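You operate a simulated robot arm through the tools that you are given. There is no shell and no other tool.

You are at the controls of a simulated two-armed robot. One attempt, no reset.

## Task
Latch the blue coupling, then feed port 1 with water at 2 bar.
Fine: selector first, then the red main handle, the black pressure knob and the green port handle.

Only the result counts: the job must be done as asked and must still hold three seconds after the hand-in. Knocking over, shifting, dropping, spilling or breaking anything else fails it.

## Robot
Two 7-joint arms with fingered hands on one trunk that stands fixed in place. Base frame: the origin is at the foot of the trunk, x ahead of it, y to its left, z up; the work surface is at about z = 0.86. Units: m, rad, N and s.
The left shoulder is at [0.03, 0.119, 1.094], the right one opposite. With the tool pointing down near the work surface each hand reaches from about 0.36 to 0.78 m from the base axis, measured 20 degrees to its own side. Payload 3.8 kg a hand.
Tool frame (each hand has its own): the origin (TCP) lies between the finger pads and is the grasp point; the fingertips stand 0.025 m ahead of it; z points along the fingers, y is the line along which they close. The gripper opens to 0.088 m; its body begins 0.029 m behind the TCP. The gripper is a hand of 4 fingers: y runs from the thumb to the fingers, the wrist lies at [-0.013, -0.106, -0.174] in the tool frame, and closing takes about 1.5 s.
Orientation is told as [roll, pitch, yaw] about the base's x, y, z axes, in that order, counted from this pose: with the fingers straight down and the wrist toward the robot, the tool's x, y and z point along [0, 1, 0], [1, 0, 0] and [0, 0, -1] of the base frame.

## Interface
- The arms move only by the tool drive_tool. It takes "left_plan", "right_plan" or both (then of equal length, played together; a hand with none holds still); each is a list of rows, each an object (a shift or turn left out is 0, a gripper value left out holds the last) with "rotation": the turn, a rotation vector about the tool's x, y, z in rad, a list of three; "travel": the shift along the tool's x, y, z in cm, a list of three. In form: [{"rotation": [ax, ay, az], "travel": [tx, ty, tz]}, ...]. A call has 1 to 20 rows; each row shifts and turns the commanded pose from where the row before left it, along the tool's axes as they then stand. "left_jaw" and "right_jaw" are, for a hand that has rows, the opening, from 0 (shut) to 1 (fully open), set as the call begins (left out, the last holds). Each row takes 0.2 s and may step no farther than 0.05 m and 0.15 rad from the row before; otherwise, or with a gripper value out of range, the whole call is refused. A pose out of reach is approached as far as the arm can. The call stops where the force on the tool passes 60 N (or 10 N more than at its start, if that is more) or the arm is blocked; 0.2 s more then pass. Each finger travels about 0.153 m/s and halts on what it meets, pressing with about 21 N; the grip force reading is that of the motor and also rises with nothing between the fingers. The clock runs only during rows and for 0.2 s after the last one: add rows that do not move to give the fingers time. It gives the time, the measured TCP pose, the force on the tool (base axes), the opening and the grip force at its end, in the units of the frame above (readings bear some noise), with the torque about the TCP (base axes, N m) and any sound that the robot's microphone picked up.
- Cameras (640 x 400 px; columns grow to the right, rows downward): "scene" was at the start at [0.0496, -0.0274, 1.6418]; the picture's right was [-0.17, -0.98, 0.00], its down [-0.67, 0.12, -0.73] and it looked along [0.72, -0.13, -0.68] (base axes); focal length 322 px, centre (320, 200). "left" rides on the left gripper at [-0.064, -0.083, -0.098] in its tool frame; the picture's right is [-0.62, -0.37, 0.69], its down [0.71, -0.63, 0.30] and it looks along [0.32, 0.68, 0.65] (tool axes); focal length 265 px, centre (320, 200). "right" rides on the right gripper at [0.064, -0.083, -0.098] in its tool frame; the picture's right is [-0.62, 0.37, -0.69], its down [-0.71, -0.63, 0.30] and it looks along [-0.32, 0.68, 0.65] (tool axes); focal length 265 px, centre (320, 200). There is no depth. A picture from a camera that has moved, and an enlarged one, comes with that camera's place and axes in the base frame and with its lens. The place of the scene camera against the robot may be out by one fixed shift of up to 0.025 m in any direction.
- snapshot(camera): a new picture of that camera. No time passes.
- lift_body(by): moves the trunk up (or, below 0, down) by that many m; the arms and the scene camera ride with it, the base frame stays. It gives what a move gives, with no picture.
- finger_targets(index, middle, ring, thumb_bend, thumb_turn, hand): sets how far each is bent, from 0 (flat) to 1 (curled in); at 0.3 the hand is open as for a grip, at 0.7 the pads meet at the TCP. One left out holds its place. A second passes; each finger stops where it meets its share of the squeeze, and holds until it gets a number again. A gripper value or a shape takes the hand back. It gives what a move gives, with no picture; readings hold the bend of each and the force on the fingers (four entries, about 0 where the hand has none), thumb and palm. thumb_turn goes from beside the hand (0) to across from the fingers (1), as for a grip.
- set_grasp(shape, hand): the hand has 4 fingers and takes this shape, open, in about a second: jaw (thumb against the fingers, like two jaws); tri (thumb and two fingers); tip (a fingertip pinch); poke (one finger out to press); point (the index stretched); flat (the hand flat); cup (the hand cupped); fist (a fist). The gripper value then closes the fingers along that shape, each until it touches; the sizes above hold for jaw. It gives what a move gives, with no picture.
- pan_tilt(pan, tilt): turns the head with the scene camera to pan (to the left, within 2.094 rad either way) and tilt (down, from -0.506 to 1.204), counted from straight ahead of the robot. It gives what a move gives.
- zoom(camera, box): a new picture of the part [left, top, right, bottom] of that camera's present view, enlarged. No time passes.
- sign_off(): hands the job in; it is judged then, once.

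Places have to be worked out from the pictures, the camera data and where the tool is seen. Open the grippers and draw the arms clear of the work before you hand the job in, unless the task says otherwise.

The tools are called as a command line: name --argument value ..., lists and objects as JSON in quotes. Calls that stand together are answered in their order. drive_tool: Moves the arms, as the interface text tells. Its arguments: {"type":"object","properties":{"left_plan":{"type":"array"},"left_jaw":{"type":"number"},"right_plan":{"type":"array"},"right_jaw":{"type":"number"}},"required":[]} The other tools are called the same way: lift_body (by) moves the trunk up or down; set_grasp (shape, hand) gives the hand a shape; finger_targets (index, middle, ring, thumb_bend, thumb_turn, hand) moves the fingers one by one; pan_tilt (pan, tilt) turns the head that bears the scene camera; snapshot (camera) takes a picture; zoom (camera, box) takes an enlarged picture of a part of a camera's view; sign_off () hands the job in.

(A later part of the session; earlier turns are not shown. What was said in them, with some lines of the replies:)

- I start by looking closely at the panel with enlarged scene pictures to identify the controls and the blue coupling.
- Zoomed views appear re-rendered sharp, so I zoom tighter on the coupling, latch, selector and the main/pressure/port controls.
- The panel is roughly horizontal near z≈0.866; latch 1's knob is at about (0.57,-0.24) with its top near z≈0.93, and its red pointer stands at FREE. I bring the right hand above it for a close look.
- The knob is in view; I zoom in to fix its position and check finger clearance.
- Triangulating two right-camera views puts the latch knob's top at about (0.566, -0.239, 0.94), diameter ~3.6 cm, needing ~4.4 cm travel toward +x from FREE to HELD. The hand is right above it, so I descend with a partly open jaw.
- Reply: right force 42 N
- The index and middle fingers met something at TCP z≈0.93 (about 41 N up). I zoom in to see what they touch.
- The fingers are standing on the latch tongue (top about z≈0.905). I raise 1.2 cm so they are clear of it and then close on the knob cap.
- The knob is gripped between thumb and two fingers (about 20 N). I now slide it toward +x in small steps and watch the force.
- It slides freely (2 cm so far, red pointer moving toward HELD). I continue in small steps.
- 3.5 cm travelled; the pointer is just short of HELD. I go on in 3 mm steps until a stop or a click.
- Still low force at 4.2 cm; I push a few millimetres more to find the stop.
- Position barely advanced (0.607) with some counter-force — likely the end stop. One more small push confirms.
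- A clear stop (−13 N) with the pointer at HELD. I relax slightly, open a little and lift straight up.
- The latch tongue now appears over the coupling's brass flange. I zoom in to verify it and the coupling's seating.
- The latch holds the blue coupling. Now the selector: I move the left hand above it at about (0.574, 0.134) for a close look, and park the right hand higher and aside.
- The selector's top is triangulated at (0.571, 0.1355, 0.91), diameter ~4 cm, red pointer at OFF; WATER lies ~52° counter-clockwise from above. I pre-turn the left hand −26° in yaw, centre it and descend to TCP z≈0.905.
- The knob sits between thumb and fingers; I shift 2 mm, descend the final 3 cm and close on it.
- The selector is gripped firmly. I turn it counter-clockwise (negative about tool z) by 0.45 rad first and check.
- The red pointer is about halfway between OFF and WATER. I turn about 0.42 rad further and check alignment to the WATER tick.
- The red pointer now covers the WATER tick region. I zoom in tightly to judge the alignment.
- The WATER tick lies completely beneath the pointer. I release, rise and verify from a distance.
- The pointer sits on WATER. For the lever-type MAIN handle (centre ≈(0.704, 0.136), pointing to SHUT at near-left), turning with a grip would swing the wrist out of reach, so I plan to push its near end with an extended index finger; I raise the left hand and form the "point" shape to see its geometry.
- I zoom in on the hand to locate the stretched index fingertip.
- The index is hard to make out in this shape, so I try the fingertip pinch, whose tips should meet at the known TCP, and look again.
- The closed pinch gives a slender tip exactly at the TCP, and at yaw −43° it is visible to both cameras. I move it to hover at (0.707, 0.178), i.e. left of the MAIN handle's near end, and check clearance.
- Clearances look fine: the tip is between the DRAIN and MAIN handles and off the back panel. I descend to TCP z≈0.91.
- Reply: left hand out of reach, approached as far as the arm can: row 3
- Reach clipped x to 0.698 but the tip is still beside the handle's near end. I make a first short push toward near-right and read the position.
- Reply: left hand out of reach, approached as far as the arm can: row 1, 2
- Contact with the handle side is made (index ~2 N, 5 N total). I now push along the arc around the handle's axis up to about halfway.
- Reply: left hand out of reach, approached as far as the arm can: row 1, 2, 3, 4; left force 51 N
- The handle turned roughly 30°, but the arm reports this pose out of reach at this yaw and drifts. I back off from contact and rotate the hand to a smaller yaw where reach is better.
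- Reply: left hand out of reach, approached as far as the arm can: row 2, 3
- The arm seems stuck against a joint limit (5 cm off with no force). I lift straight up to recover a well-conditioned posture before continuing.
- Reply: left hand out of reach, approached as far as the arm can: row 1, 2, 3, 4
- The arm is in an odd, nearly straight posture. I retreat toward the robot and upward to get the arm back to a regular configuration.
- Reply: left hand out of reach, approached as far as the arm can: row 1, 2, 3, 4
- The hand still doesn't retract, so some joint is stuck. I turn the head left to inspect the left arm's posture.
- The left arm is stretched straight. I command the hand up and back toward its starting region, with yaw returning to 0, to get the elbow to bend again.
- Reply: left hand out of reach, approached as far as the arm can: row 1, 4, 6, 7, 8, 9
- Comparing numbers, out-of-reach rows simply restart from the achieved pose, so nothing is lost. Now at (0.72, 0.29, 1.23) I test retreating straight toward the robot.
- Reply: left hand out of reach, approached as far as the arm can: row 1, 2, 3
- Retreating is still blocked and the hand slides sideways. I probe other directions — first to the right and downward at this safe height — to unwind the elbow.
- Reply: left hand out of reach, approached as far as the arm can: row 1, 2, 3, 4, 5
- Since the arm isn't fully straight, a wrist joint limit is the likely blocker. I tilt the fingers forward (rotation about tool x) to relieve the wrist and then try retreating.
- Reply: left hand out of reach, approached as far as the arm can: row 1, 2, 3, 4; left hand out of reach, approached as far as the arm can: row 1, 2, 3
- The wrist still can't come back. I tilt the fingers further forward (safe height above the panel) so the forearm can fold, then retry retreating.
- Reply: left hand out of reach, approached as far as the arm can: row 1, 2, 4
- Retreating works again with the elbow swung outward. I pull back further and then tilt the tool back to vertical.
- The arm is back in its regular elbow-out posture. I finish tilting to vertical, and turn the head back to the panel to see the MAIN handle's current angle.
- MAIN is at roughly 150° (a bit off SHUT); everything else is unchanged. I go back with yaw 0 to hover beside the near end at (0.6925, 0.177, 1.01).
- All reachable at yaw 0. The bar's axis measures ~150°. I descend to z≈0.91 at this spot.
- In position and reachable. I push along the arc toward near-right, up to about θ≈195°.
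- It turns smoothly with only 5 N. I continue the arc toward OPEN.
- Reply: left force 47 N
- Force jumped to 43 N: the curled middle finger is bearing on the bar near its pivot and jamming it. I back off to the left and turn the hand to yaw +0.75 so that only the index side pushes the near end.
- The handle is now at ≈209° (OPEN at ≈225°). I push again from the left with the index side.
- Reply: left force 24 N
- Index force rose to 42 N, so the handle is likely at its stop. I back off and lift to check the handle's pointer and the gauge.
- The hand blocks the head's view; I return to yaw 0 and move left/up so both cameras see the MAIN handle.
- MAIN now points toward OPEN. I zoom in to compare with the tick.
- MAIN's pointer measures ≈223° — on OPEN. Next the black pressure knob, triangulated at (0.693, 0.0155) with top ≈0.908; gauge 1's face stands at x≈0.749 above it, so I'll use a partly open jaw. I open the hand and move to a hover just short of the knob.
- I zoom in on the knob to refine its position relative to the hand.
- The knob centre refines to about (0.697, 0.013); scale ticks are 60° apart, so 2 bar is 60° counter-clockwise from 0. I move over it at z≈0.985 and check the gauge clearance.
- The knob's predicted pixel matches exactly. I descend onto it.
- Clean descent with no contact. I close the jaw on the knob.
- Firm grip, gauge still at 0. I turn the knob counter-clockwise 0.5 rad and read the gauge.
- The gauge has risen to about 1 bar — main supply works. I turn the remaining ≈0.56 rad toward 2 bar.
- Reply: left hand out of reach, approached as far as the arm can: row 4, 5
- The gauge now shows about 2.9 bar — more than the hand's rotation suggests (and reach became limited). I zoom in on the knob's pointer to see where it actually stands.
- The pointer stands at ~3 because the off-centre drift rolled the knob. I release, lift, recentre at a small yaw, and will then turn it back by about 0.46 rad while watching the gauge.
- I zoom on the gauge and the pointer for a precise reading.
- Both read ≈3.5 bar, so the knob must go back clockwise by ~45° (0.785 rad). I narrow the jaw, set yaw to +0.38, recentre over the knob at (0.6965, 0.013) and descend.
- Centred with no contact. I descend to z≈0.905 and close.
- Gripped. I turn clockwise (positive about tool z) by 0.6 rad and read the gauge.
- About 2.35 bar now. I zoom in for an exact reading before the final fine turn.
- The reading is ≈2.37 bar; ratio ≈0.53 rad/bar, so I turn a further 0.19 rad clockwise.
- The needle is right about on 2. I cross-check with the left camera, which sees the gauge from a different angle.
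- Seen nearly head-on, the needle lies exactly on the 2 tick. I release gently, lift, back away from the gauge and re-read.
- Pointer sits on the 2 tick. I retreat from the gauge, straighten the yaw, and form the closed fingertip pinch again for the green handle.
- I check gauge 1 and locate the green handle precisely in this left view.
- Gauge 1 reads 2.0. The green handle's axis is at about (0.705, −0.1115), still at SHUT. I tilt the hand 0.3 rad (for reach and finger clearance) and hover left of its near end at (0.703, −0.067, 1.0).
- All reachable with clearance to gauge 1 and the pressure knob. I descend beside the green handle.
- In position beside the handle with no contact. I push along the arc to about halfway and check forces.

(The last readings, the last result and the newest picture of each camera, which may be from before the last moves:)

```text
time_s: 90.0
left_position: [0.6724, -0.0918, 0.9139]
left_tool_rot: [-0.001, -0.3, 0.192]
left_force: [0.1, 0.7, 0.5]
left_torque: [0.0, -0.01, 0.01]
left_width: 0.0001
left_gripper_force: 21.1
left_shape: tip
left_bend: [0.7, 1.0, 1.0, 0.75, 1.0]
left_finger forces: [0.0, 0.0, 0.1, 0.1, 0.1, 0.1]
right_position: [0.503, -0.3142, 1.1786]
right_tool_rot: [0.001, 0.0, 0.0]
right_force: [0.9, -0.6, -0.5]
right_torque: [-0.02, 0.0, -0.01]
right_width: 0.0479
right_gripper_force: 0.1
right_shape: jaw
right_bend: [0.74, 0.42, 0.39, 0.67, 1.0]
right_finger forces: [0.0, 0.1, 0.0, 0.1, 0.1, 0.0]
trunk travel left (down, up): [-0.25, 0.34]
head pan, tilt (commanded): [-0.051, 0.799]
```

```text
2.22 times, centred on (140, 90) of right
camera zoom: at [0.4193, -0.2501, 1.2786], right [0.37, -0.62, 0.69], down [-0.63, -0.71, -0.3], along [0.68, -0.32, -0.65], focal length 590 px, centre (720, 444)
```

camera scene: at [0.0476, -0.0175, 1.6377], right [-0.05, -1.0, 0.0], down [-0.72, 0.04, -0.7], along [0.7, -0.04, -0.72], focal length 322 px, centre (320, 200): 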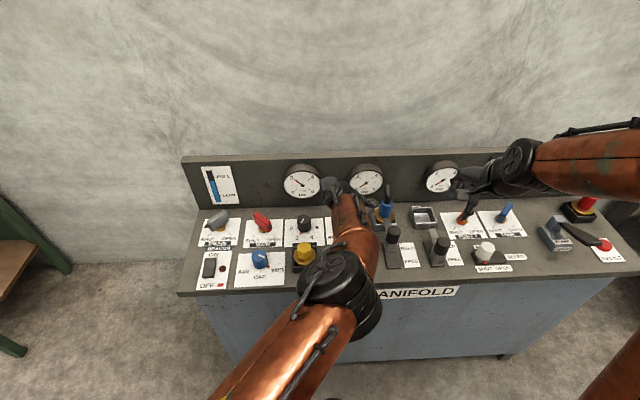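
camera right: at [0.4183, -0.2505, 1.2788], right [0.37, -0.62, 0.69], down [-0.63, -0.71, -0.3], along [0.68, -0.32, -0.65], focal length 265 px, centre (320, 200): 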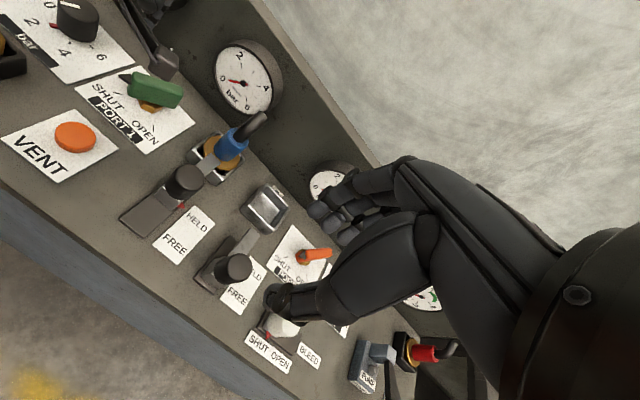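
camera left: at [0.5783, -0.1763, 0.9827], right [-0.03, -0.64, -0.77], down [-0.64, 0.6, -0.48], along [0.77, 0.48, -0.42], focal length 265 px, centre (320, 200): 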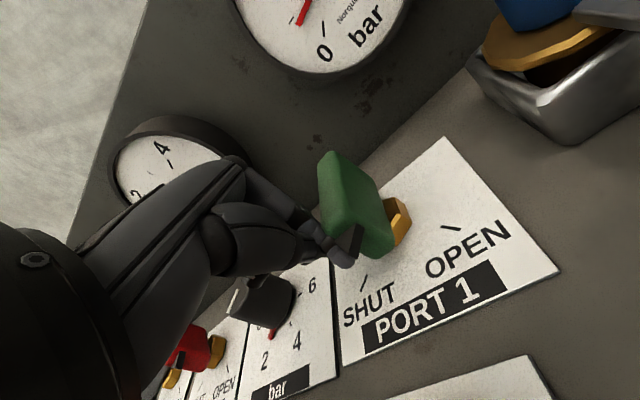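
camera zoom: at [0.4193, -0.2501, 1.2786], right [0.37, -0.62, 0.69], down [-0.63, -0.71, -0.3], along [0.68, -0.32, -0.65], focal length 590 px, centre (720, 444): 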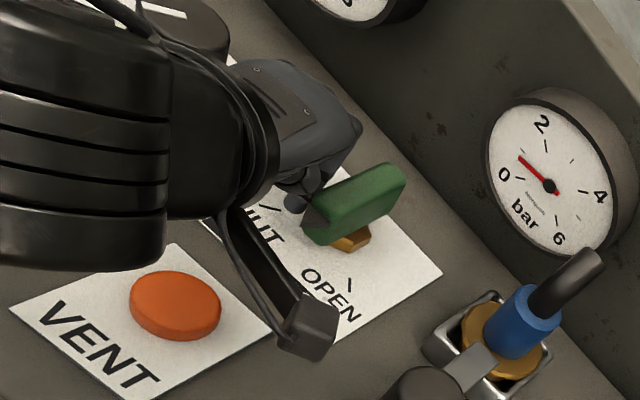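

It turns almost without force, and the port gauge is already rising. I continue along the arc to about 210°.

drive_tool --left_plan '[{"travel": [-0.79, -0.54, -0.17]}, {"travel": [-0.92, -0.33, -0.1]}, {"travel": [0, 0, 0]}]'

snapshot --camera "left"

zoom --camera "right" --box '[30, 0, 250, 180]'

```text
time_s: 90.8
left_position: [0.6679, -0.1118, 0.9136]
left_tool_rot: [0.001, -0.299, 0.193]
left_force: [0.4, 0.9, -0.2]
left_torque: [-0.02, 0.0, 0.01]
left_width: 0.0003
left_gripper_force: 21.5
left_shape: tip
left_bend: [0.7, 1.0, 1.0, 0.75, 1.0]
left_finger forces: [0.0, 0.0, 0.0, 0.1, 0.1, 0.0]
right_position: [0.5014, -0.315, 1.18]
right_tool_rot: [0.001, 0.0, 0.001]
right_force: [-1.2, -0.4, -1.4]
right_torque: [-0.03, 0.0, 0.0]
right_width: 0.0483
right_gripper_force: 0.0
right_shape: jaw
right_bend: [0.74, 0.42, 0.39, 0.67, 1.0]
right_finger forces: [0.1, 0.0, 0.0, 0.1, 0.0, 0.1]
trunk travel left (down, up): [-0.25, 0.34]
head pan, tilt (commanded): [-0.051, 0.799]
```

```text
taken
camera left: at [0.5722, -0.1952, 0.983], right [-0.03, -0.64, -0.77], down [-0.64, 0.6, -0.48], along [0.77, 0.48, -0.42], focal length 265 px, centre (320, 200)
```

left: 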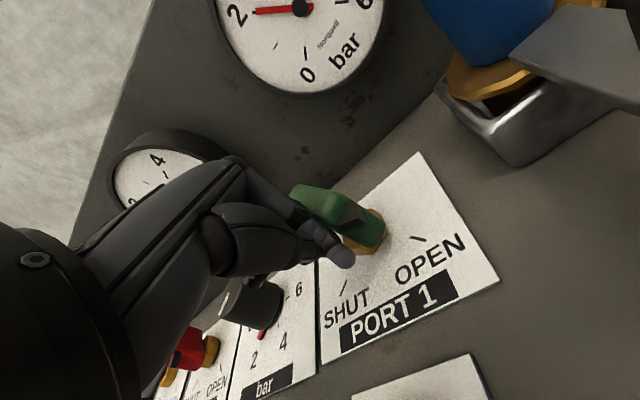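

```text
2.22 times, centred on (140, 90) of right
camera zoom: at [0.4191, -0.2501, 1.2786], right [0.37, -0.62, 0.69], down [-0.63, -0.71, -0.3], along [0.68, -0.32, -0.65], focal length 590 px, centre (720, 444)
```

zoom: 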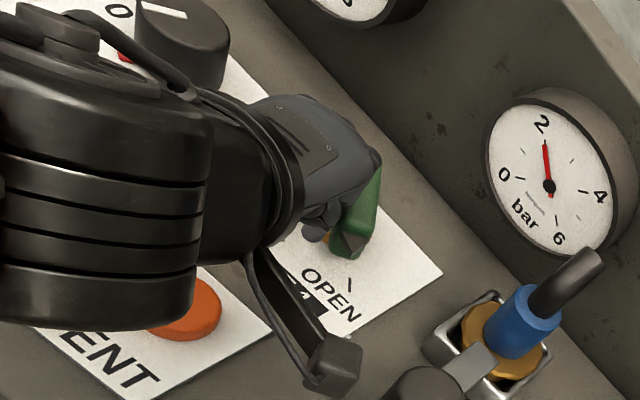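

The port gauge reads 2 bar with the handle at about 210°. I complete the push to the OPEN position.

drive_tool --left_plan '[{"travel": [-0.6, -0.1, 0]}, {"travel": [-0.5, 0.0, 0]}, {"travel": [0, 0, 0]}]'

snapshot --camera "left"

zoom --camera "right" --box '[30, 0, 250, 180]'

```text
time_s: 91.6
left_position: [0.6672, -0.1168, 0.912]
left_tool_rot: [0.005, -0.299, 0.196]
left_force: [-9.4, 21.4, 4.5]
left_torque: [-0.26, -0.1, 0.02]
left_width: 0.0002
left_gripper_force: 20.9
left_shape: tip
left_bend: [0.7, 1.0, 1.0, 0.75, 1.0]
left_finger forces: [38.1, 0.0, 0.0, 0.0, 0.0, 0.0]
right_position: [0.5009, -0.3132, 1.181]
right_tool_rot: [-0.001, -0.003, -0.001]
right_force: [0.4, -0.2, 0.0]
right_torque: [-0.03, 0.0, 0.01]
right_width: 0.0481
right_gripper_force: 0.0
right_shape: jaw
right_bend: [0.74, 0.42, 0.39, 0.67, 1.0]
right_finger forces: [0.0, 0.0, 0.0, 0.0, 0.0, 0.1]
trunk travel left (down, up): [-0.25, 0.34]
head pan, tilt (commanded): [-0.051, 0.799]
```

```text
taken
camera left: at [0.5734, -0.2011, 0.9825], right [-0.02, -0.64, -0.77], down [-0.64, 0.6, -0.47], along [0.77, 0.49, -0.42], focal length 265 px, centre (320, 200)
```

left: 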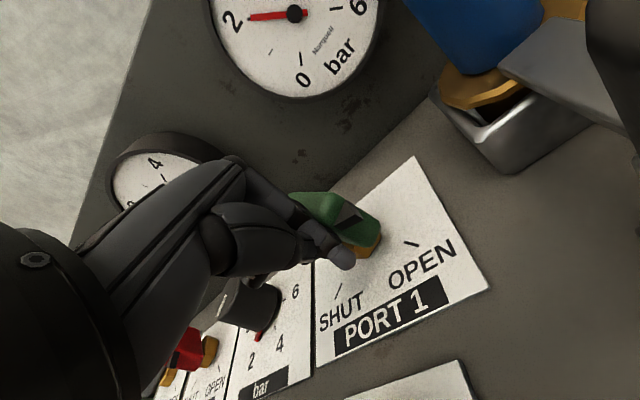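

```text
2.22 times, centred on (140, 90) of right
camera zoom: at [0.4174, -0.2474, 1.2798], right [0.37, -0.62, 0.69], down [-0.63, -0.71, -0.3], along [0.68, -0.33, -0.65], focal length 590 px, centre (720, 444)
```

zoom: 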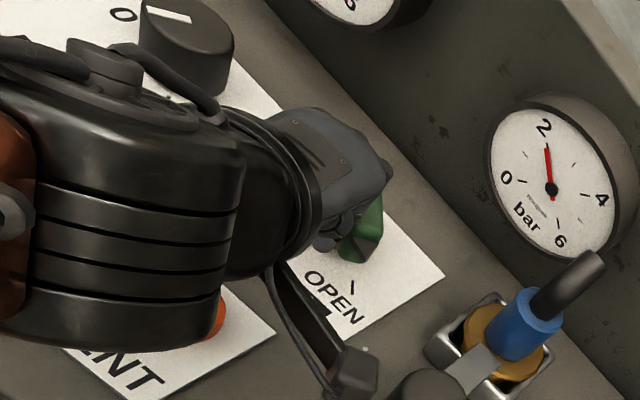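

The index force matches the stop signature seen at MAIN (38 N), so the handle is at its OPEN stop. I back off to the left, lift, and retreat.

drive_tool --left_plan '[{"travel": [1.0, 0, 0]}, {"travel": [0.8, 0, 0]}, {"travel": [0, 0.89, -2.87]}, {"travel": [0, 0.89, -2.87]}, {"travel": [0, 0.4, -3.6]}, {"travel": [0, -2.5, -3.0]}, {"travel": [0, -3.0, -3.0]}, {"travel": [0, 0, 0]}]'

zoom --camera "right" --box '[0, 0, 250, 200]'

snapshot --camera "left"

```text
time_s: 93.4
left_position: [0.5902, -0.1189, 1.0491]
left_tool_rot: [0.002, -0.3, 0.194]
left_force: [-0.2, -0.6, 0.1]
left_torque: [0.0, -0.02, -0.03]
left_width: 0.0
left_gripper_force: 20.4
left_shape: tip
left_bend: [0.7, 1.0, 1.0, 0.75, 1.0]
left_finger forces: [0.1, 0.1, 0.0, 0.0, 0.0, 0.0]
right_position: [0.502, -0.3157, 1.1798]
right_tool_rot: [0.0, 0.001, 0.001]
right_force: [-0.2, 0.0, -0.3]
right_torque: [0.03, 0.05, 0.03]
right_width: 0.0482
right_gripper_force: 0.1
right_shape: jaw
right_bend: [0.74, 0.42, 0.39, 0.67, 1.0]
right_finger forces: [0.0, 0.0, 0.0, 0.0, 0.0, 0.1]
trunk travel left (down, up): [-0.25, 0.34]
head pan, tilt (commanded): [-0.051, 0.799]
```

```text
2.00 times, centred on (125, 100) of right
camera zoom: at [0.42, -0.2502, 1.2783], right [0.37, -0.62, 0.69], down [-0.63, -0.71, -0.3], along [0.68, -0.32, -0.65], focal length 531 px, centre (710, 400)
```

zoom: 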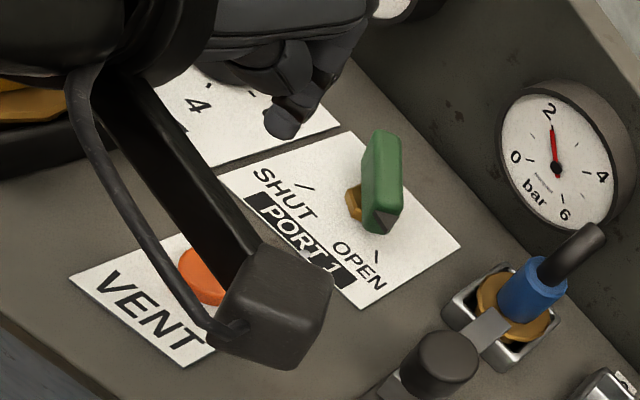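

```text
taken
camera left: at [0.4952, -0.2026, 1.1188], right [-0.03, -0.64, -0.77], down [-0.64, 0.6, -0.48], along [0.77, 0.48, -0.42], focal length 265 px, centre (320, 200)
```

left: 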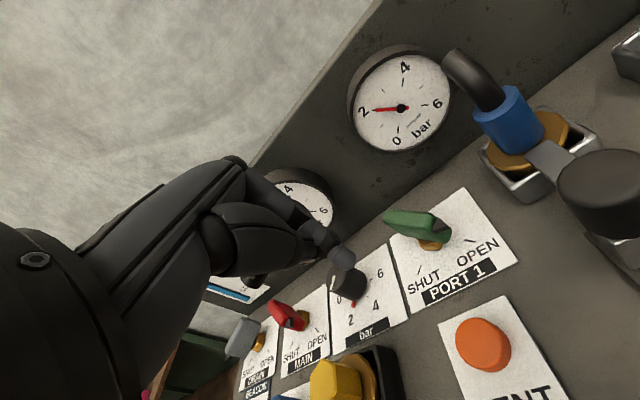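

PORT 1 points to OPEN and its gauge reads 2 bar. I draw the left arm up, straighten it and move it back to its side, clear of the work.

drive_tool --left_plan '[{"travel": [0, 0.89, -2.87]}, {"travel": [0, 0.89, -2.87]}, {"travel": [0, 0.89, -2.87]}, {"travel": [0, 0.89, -2.87]}, {"rotation": [0.15, 0, 0]}, {"rotation": [0.15, 0, 0]}, {"rotation": [0, 0, 0.15]}, {"rotation": [0, 0, 0.045]}, {"travel": [4.3, -0.7, -0.9]}, {"travel": [4.3, -0.7, -0.9]}, {"travel": [4.3, -0.7, -0.9]}, {"travel": [4.3, -0.7, -0.9]}, {"travel": [4.3, -0.7, -0.9]}, {"travel": [4.3, -0.7, -0.9]}, {"travel": [4.3, -0.7, -0.9]}, {"travel": [4.3, -0.7, -0.9]}, {"travel": [4.3, -0.7, -0.9]}, {"travel": [0, 0, 0]}]'

set_grasp --hand "left" --shape "jaw"

snapshot --camera "scene"

zoom --camera "scene" --box '[190, 150, 420, 300]'

```text
time_s: 97.2
left_position: [0.5277, 0.2671, 1.2526]
left_tool_rot: [-0.001, 0.0, -0.003]
left_force: [0.5, 0.0, 0.4]
left_torque: [0.02, -0.01, 0.0]
left_width: 0.0
left_gripper_force: 20.7
left_shape: tip
left_bend: [0.7, 1.0, 1.0, 0.75, 1.0]
left_finger forces: [0.0, 0.1, 0.0, 0.0, 0.1, 0.1]
right_position: [0.5016, -0.3155, 1.1798]
right_tool_rot: [0.001, 0.001, 0.001]
right_force: [-0.1, 0.5, -0.1]
right_torque: [0.03, 0.01, 0.0]
right_width: 0.0485
right_gripper_force: 0.1
right_shape: jaw
right_bend: [0.74, 0.42, 0.39, 0.67, 1.0]
right_finger forces: [0.0, 0.0, 0.0, 0.0, 0.1, 0.0]
trunk travel left (down, up): [-0.25, 0.34]
head pan, tilt (commanded): [-0.051, 0.799]
```

```text
time_s: 98.1
left_position: [0.528, 0.2685, 1.2518]
left_tool_rot: [0.001, 0.0, -0.004]
left_force: [0.4, 0.3, 0.2]
left_torque: [0.02, -0.04, -0.01]
left_width: 0.0877
left_gripper_force: 0.1
left_shape: jaw
left_bend: [0.3, 0.3, 0.3, 0.3, 0.98]
left_finger forces: [0.1, 0.0, 0.0, 0.0, 0.0, 0.0]
right_position: [0.5027, -0.3149, 1.1801]
right_tool_rot: [-0.001, -0.001, 0.001]
right_force: [-0.5, -0.7, -1.0]
right_torque: [0.01, 0.05, 0.01]
right_width: 0.0484
right_gripper_force: 0.0
right_shape: jaw
right_bend: [0.74, 0.42, 0.39, 0.67, 1.0]
right_finger forces: [0.0, 0.1, 0.1, 0.1, 0.0, 0.0]
trunk travel left (down, up): [-0.25, 0.34]
head pan, tilt (commanded): [-0.051, 0.799]
```

```text
taken
camera scene: at [0.0485, -0.0171, 1.6377], right [-0.05, -1.0, 0.0], down [-0.72, 0.04, -0.7], along [0.7, -0.04, -0.72], focal length 322 px, centre (320, 200)
```

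scene: 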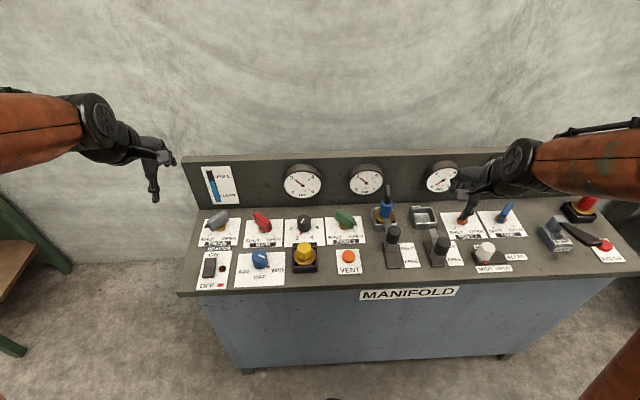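

```text
2.67 times, centred on (305, 225) of scene
camera zoom: at [0.0485, -0.0171, 1.6377], right [-0.05, -1.0, 0.0], down [-0.72, 0.04, -0.7], along [0.7, -0.04, -0.72], focal length 858 px, centre (360, 133)
```

zoom: 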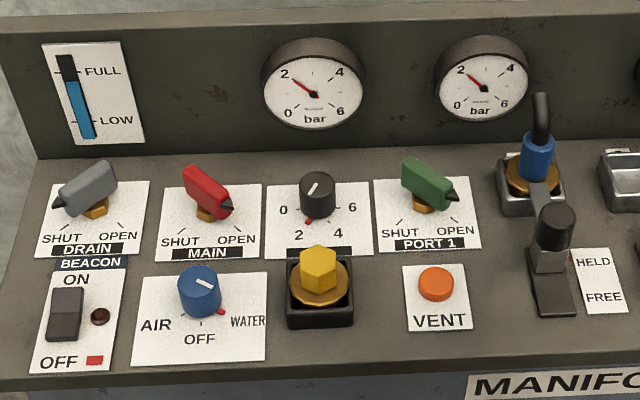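

Everything appears set. I do a last precise check of both gauges, the pointers and the latch.

zoom --camera "scene" --box '[275, 155, 395, 210]'

zoom --camera "scene" --box '[230, 200, 370, 290]'

zoom --camera "scene" --box '[350, 180, 460, 280]'

zoom --camera "scene" --box '[430, 180, 640, 290]'

```text
5.33 times, centred on (335, 182) of scene
camera zoom: at [0.0485, -0.0171, 1.6377], right [-0.05, -1.0, 0.0], down [-0.72, 0.04, -0.7], along [0.7, -0.04, -0.72], focal length 1716 px, centre (240, 293)
```

zoom: 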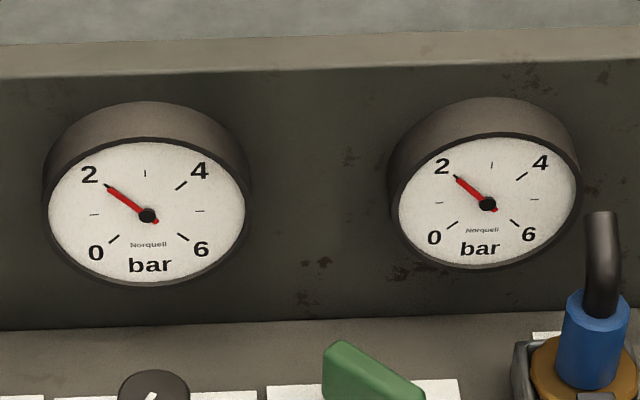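

```text
4.44 times, centred on (300, 245) of scene
camera zoom: at [0.0485, -0.0171, 1.6377], right [-0.05, -1.0, 0.0], down [-0.72, 0.04, -0.7], along [0.7, -0.04, -0.72], focal length 1430 px, centre (409, 0)
```

zoom: 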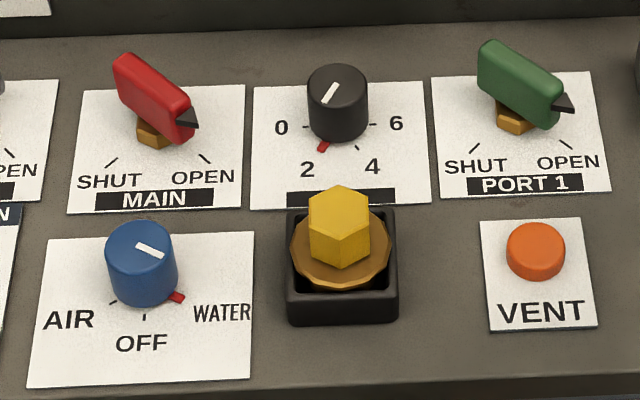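

```text
4.00 times, centred on (405, 230) of scene
camera zoom: at [0.0485, -0.0171, 1.6377], right [-0.05, -1.0, 0.0], down [-0.72, 0.04, -0.7], along [0.7, -0.04, -0.72], focal length 1287 px, centre (-20, 80)
```

zoom: 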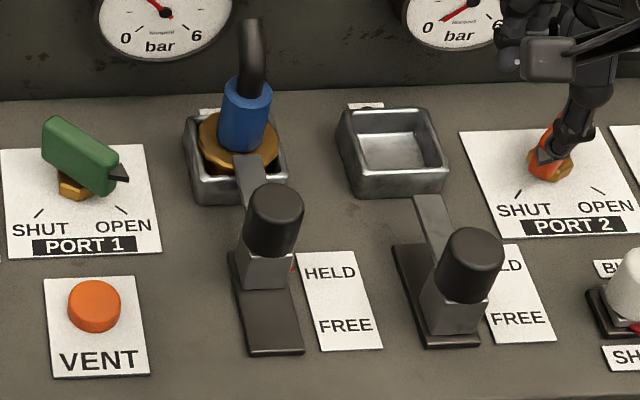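

```text
3.05 times, centred on (535, 235) of scene
camera zoom: at [0.0485, -0.0171, 1.6377], right [-0.05, -1.0, 0.0], down [-0.72, 0.04, -0.7], along [0.7, -0.04, -0.72], focal length 981 px, centre (-335, 93)
```

zoom: 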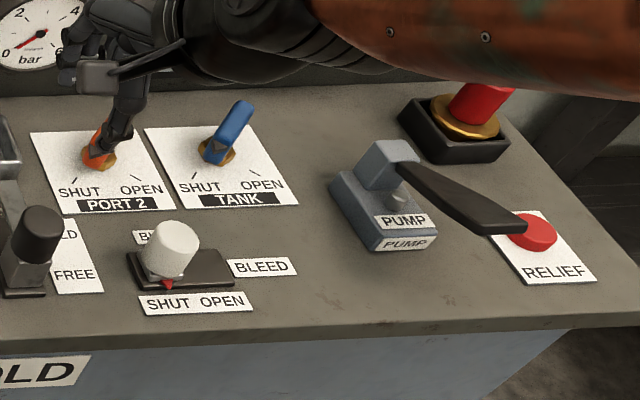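

Both gauges stand on 2, MAIN and PORT 1 are at 225° (OPEN), selector on WATER, latch at HELD, everything else untouched. I open the right hand and draw both arms a bit further back and up.

drive_tool --left_plan '[{"travel": [0.5, -1.5, -1]}, {"travel": [0.5, -1.5, -1]}, {"travel": [0.5, -1.5, -1]}, {"travel": [0, 0, 0]}, {"travel": [0, 0, 0]}]' --right_plan '[{"travel": [0, -1.5, -2]}, {"travel": [0, -1.5, -2]}, {"travel": [0, -1.5, -2]}, {"travel": [0, 0, 0]}, {"travel": [0, 0, 0]}]' --right_jaw 1.0 --left_jaw 1.0

zoom --camera "scene" --box '[180, 140, 500, 300]'

```text
time_s: 99.3
left_position: [0.4824, 0.2834, 1.2824]
left_tool_rot: [0.0, 0.0, -0.003]
left_force: [-0.4, -0.5, -0.1]
left_torque: [-0.02, 0.06, 0.07]
left_width: 0.0875
left_gripper_force: 0.0
left_shape: jaw
left_bend: [0.3, 0.3, 0.3, 0.3, 0.98]
left_finger forces: [0.1, 0.1, 0.0, 0.1, 0.1, 0.1]
right_position: [0.458, -0.3131, 1.2396]
right_tool_rot: [0.0, 0.0, -0.002]
right_force: [-0.1, -0.3, -0.7]
right_torque: [-0.01, -0.01, -0.01]
right_width: 0.088
right_gripper_force: 0.1
right_shape: jaw
right_bend: [0.3, 0.3, 0.3, 0.3, 0.98]
right_finger forces: [0.1, 0.1, 0.0, 0.0, 0.0, 0.0]
trunk travel left (down, up): [-0.25, 0.34]
head pan, tilt (commanded): [-0.051, 0.799]
```

```text
2.00 times, centred on (340, 220) of scene
camera zoom: at [0.0481, -0.0169, 1.6377], right [-0.05, -1.0, 0.0], down [-0.72, 0.04, -0.7], along [0.7, -0.04, -0.72], focal length 644 px, centre (280, 160)
```

zoom: 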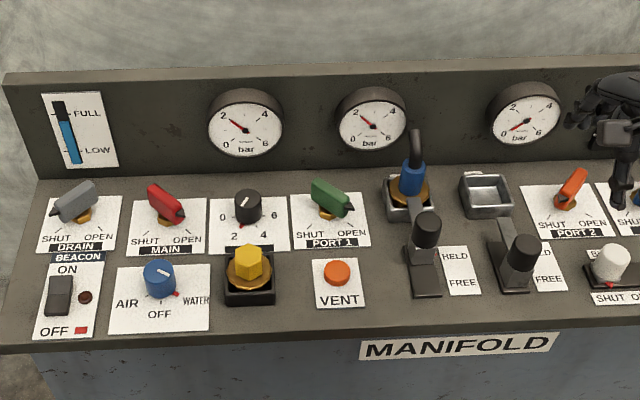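

The final view shows the coupling latched, the selector on WATER, MAIN and PORT 1 open and both gauges steady at 2 bar. Both hands are open and clear, so I hand the job in.

sign_off

```text
The job is handed in.
```

I latched the blue coupling and set port 1 to be fed with water at 2 bar, then handed the job in. I haven't been told how it was judged. In the last pictures before the hand-in:

- **Latch:** the slider was against its stop at HELD, with the tongue over the blue coupling's flange.
- **Selector:** on WATER.
- **Main handle:** OPEN.
- **Pressure knob:** on 2. It first overshot to about 3.5 bar, before port 1 was opened, and I turned it back.
- **Port 1 handle:** OPEN.
- **Gauges:** the main gauge and the port 1 gauge both read 2 bar.

I followed the order you gave. The left arm got stuck partway through turning the main handle, so that handle took two tries. Nothing else on the panel looked moved, and both hands were open and clear of the work.
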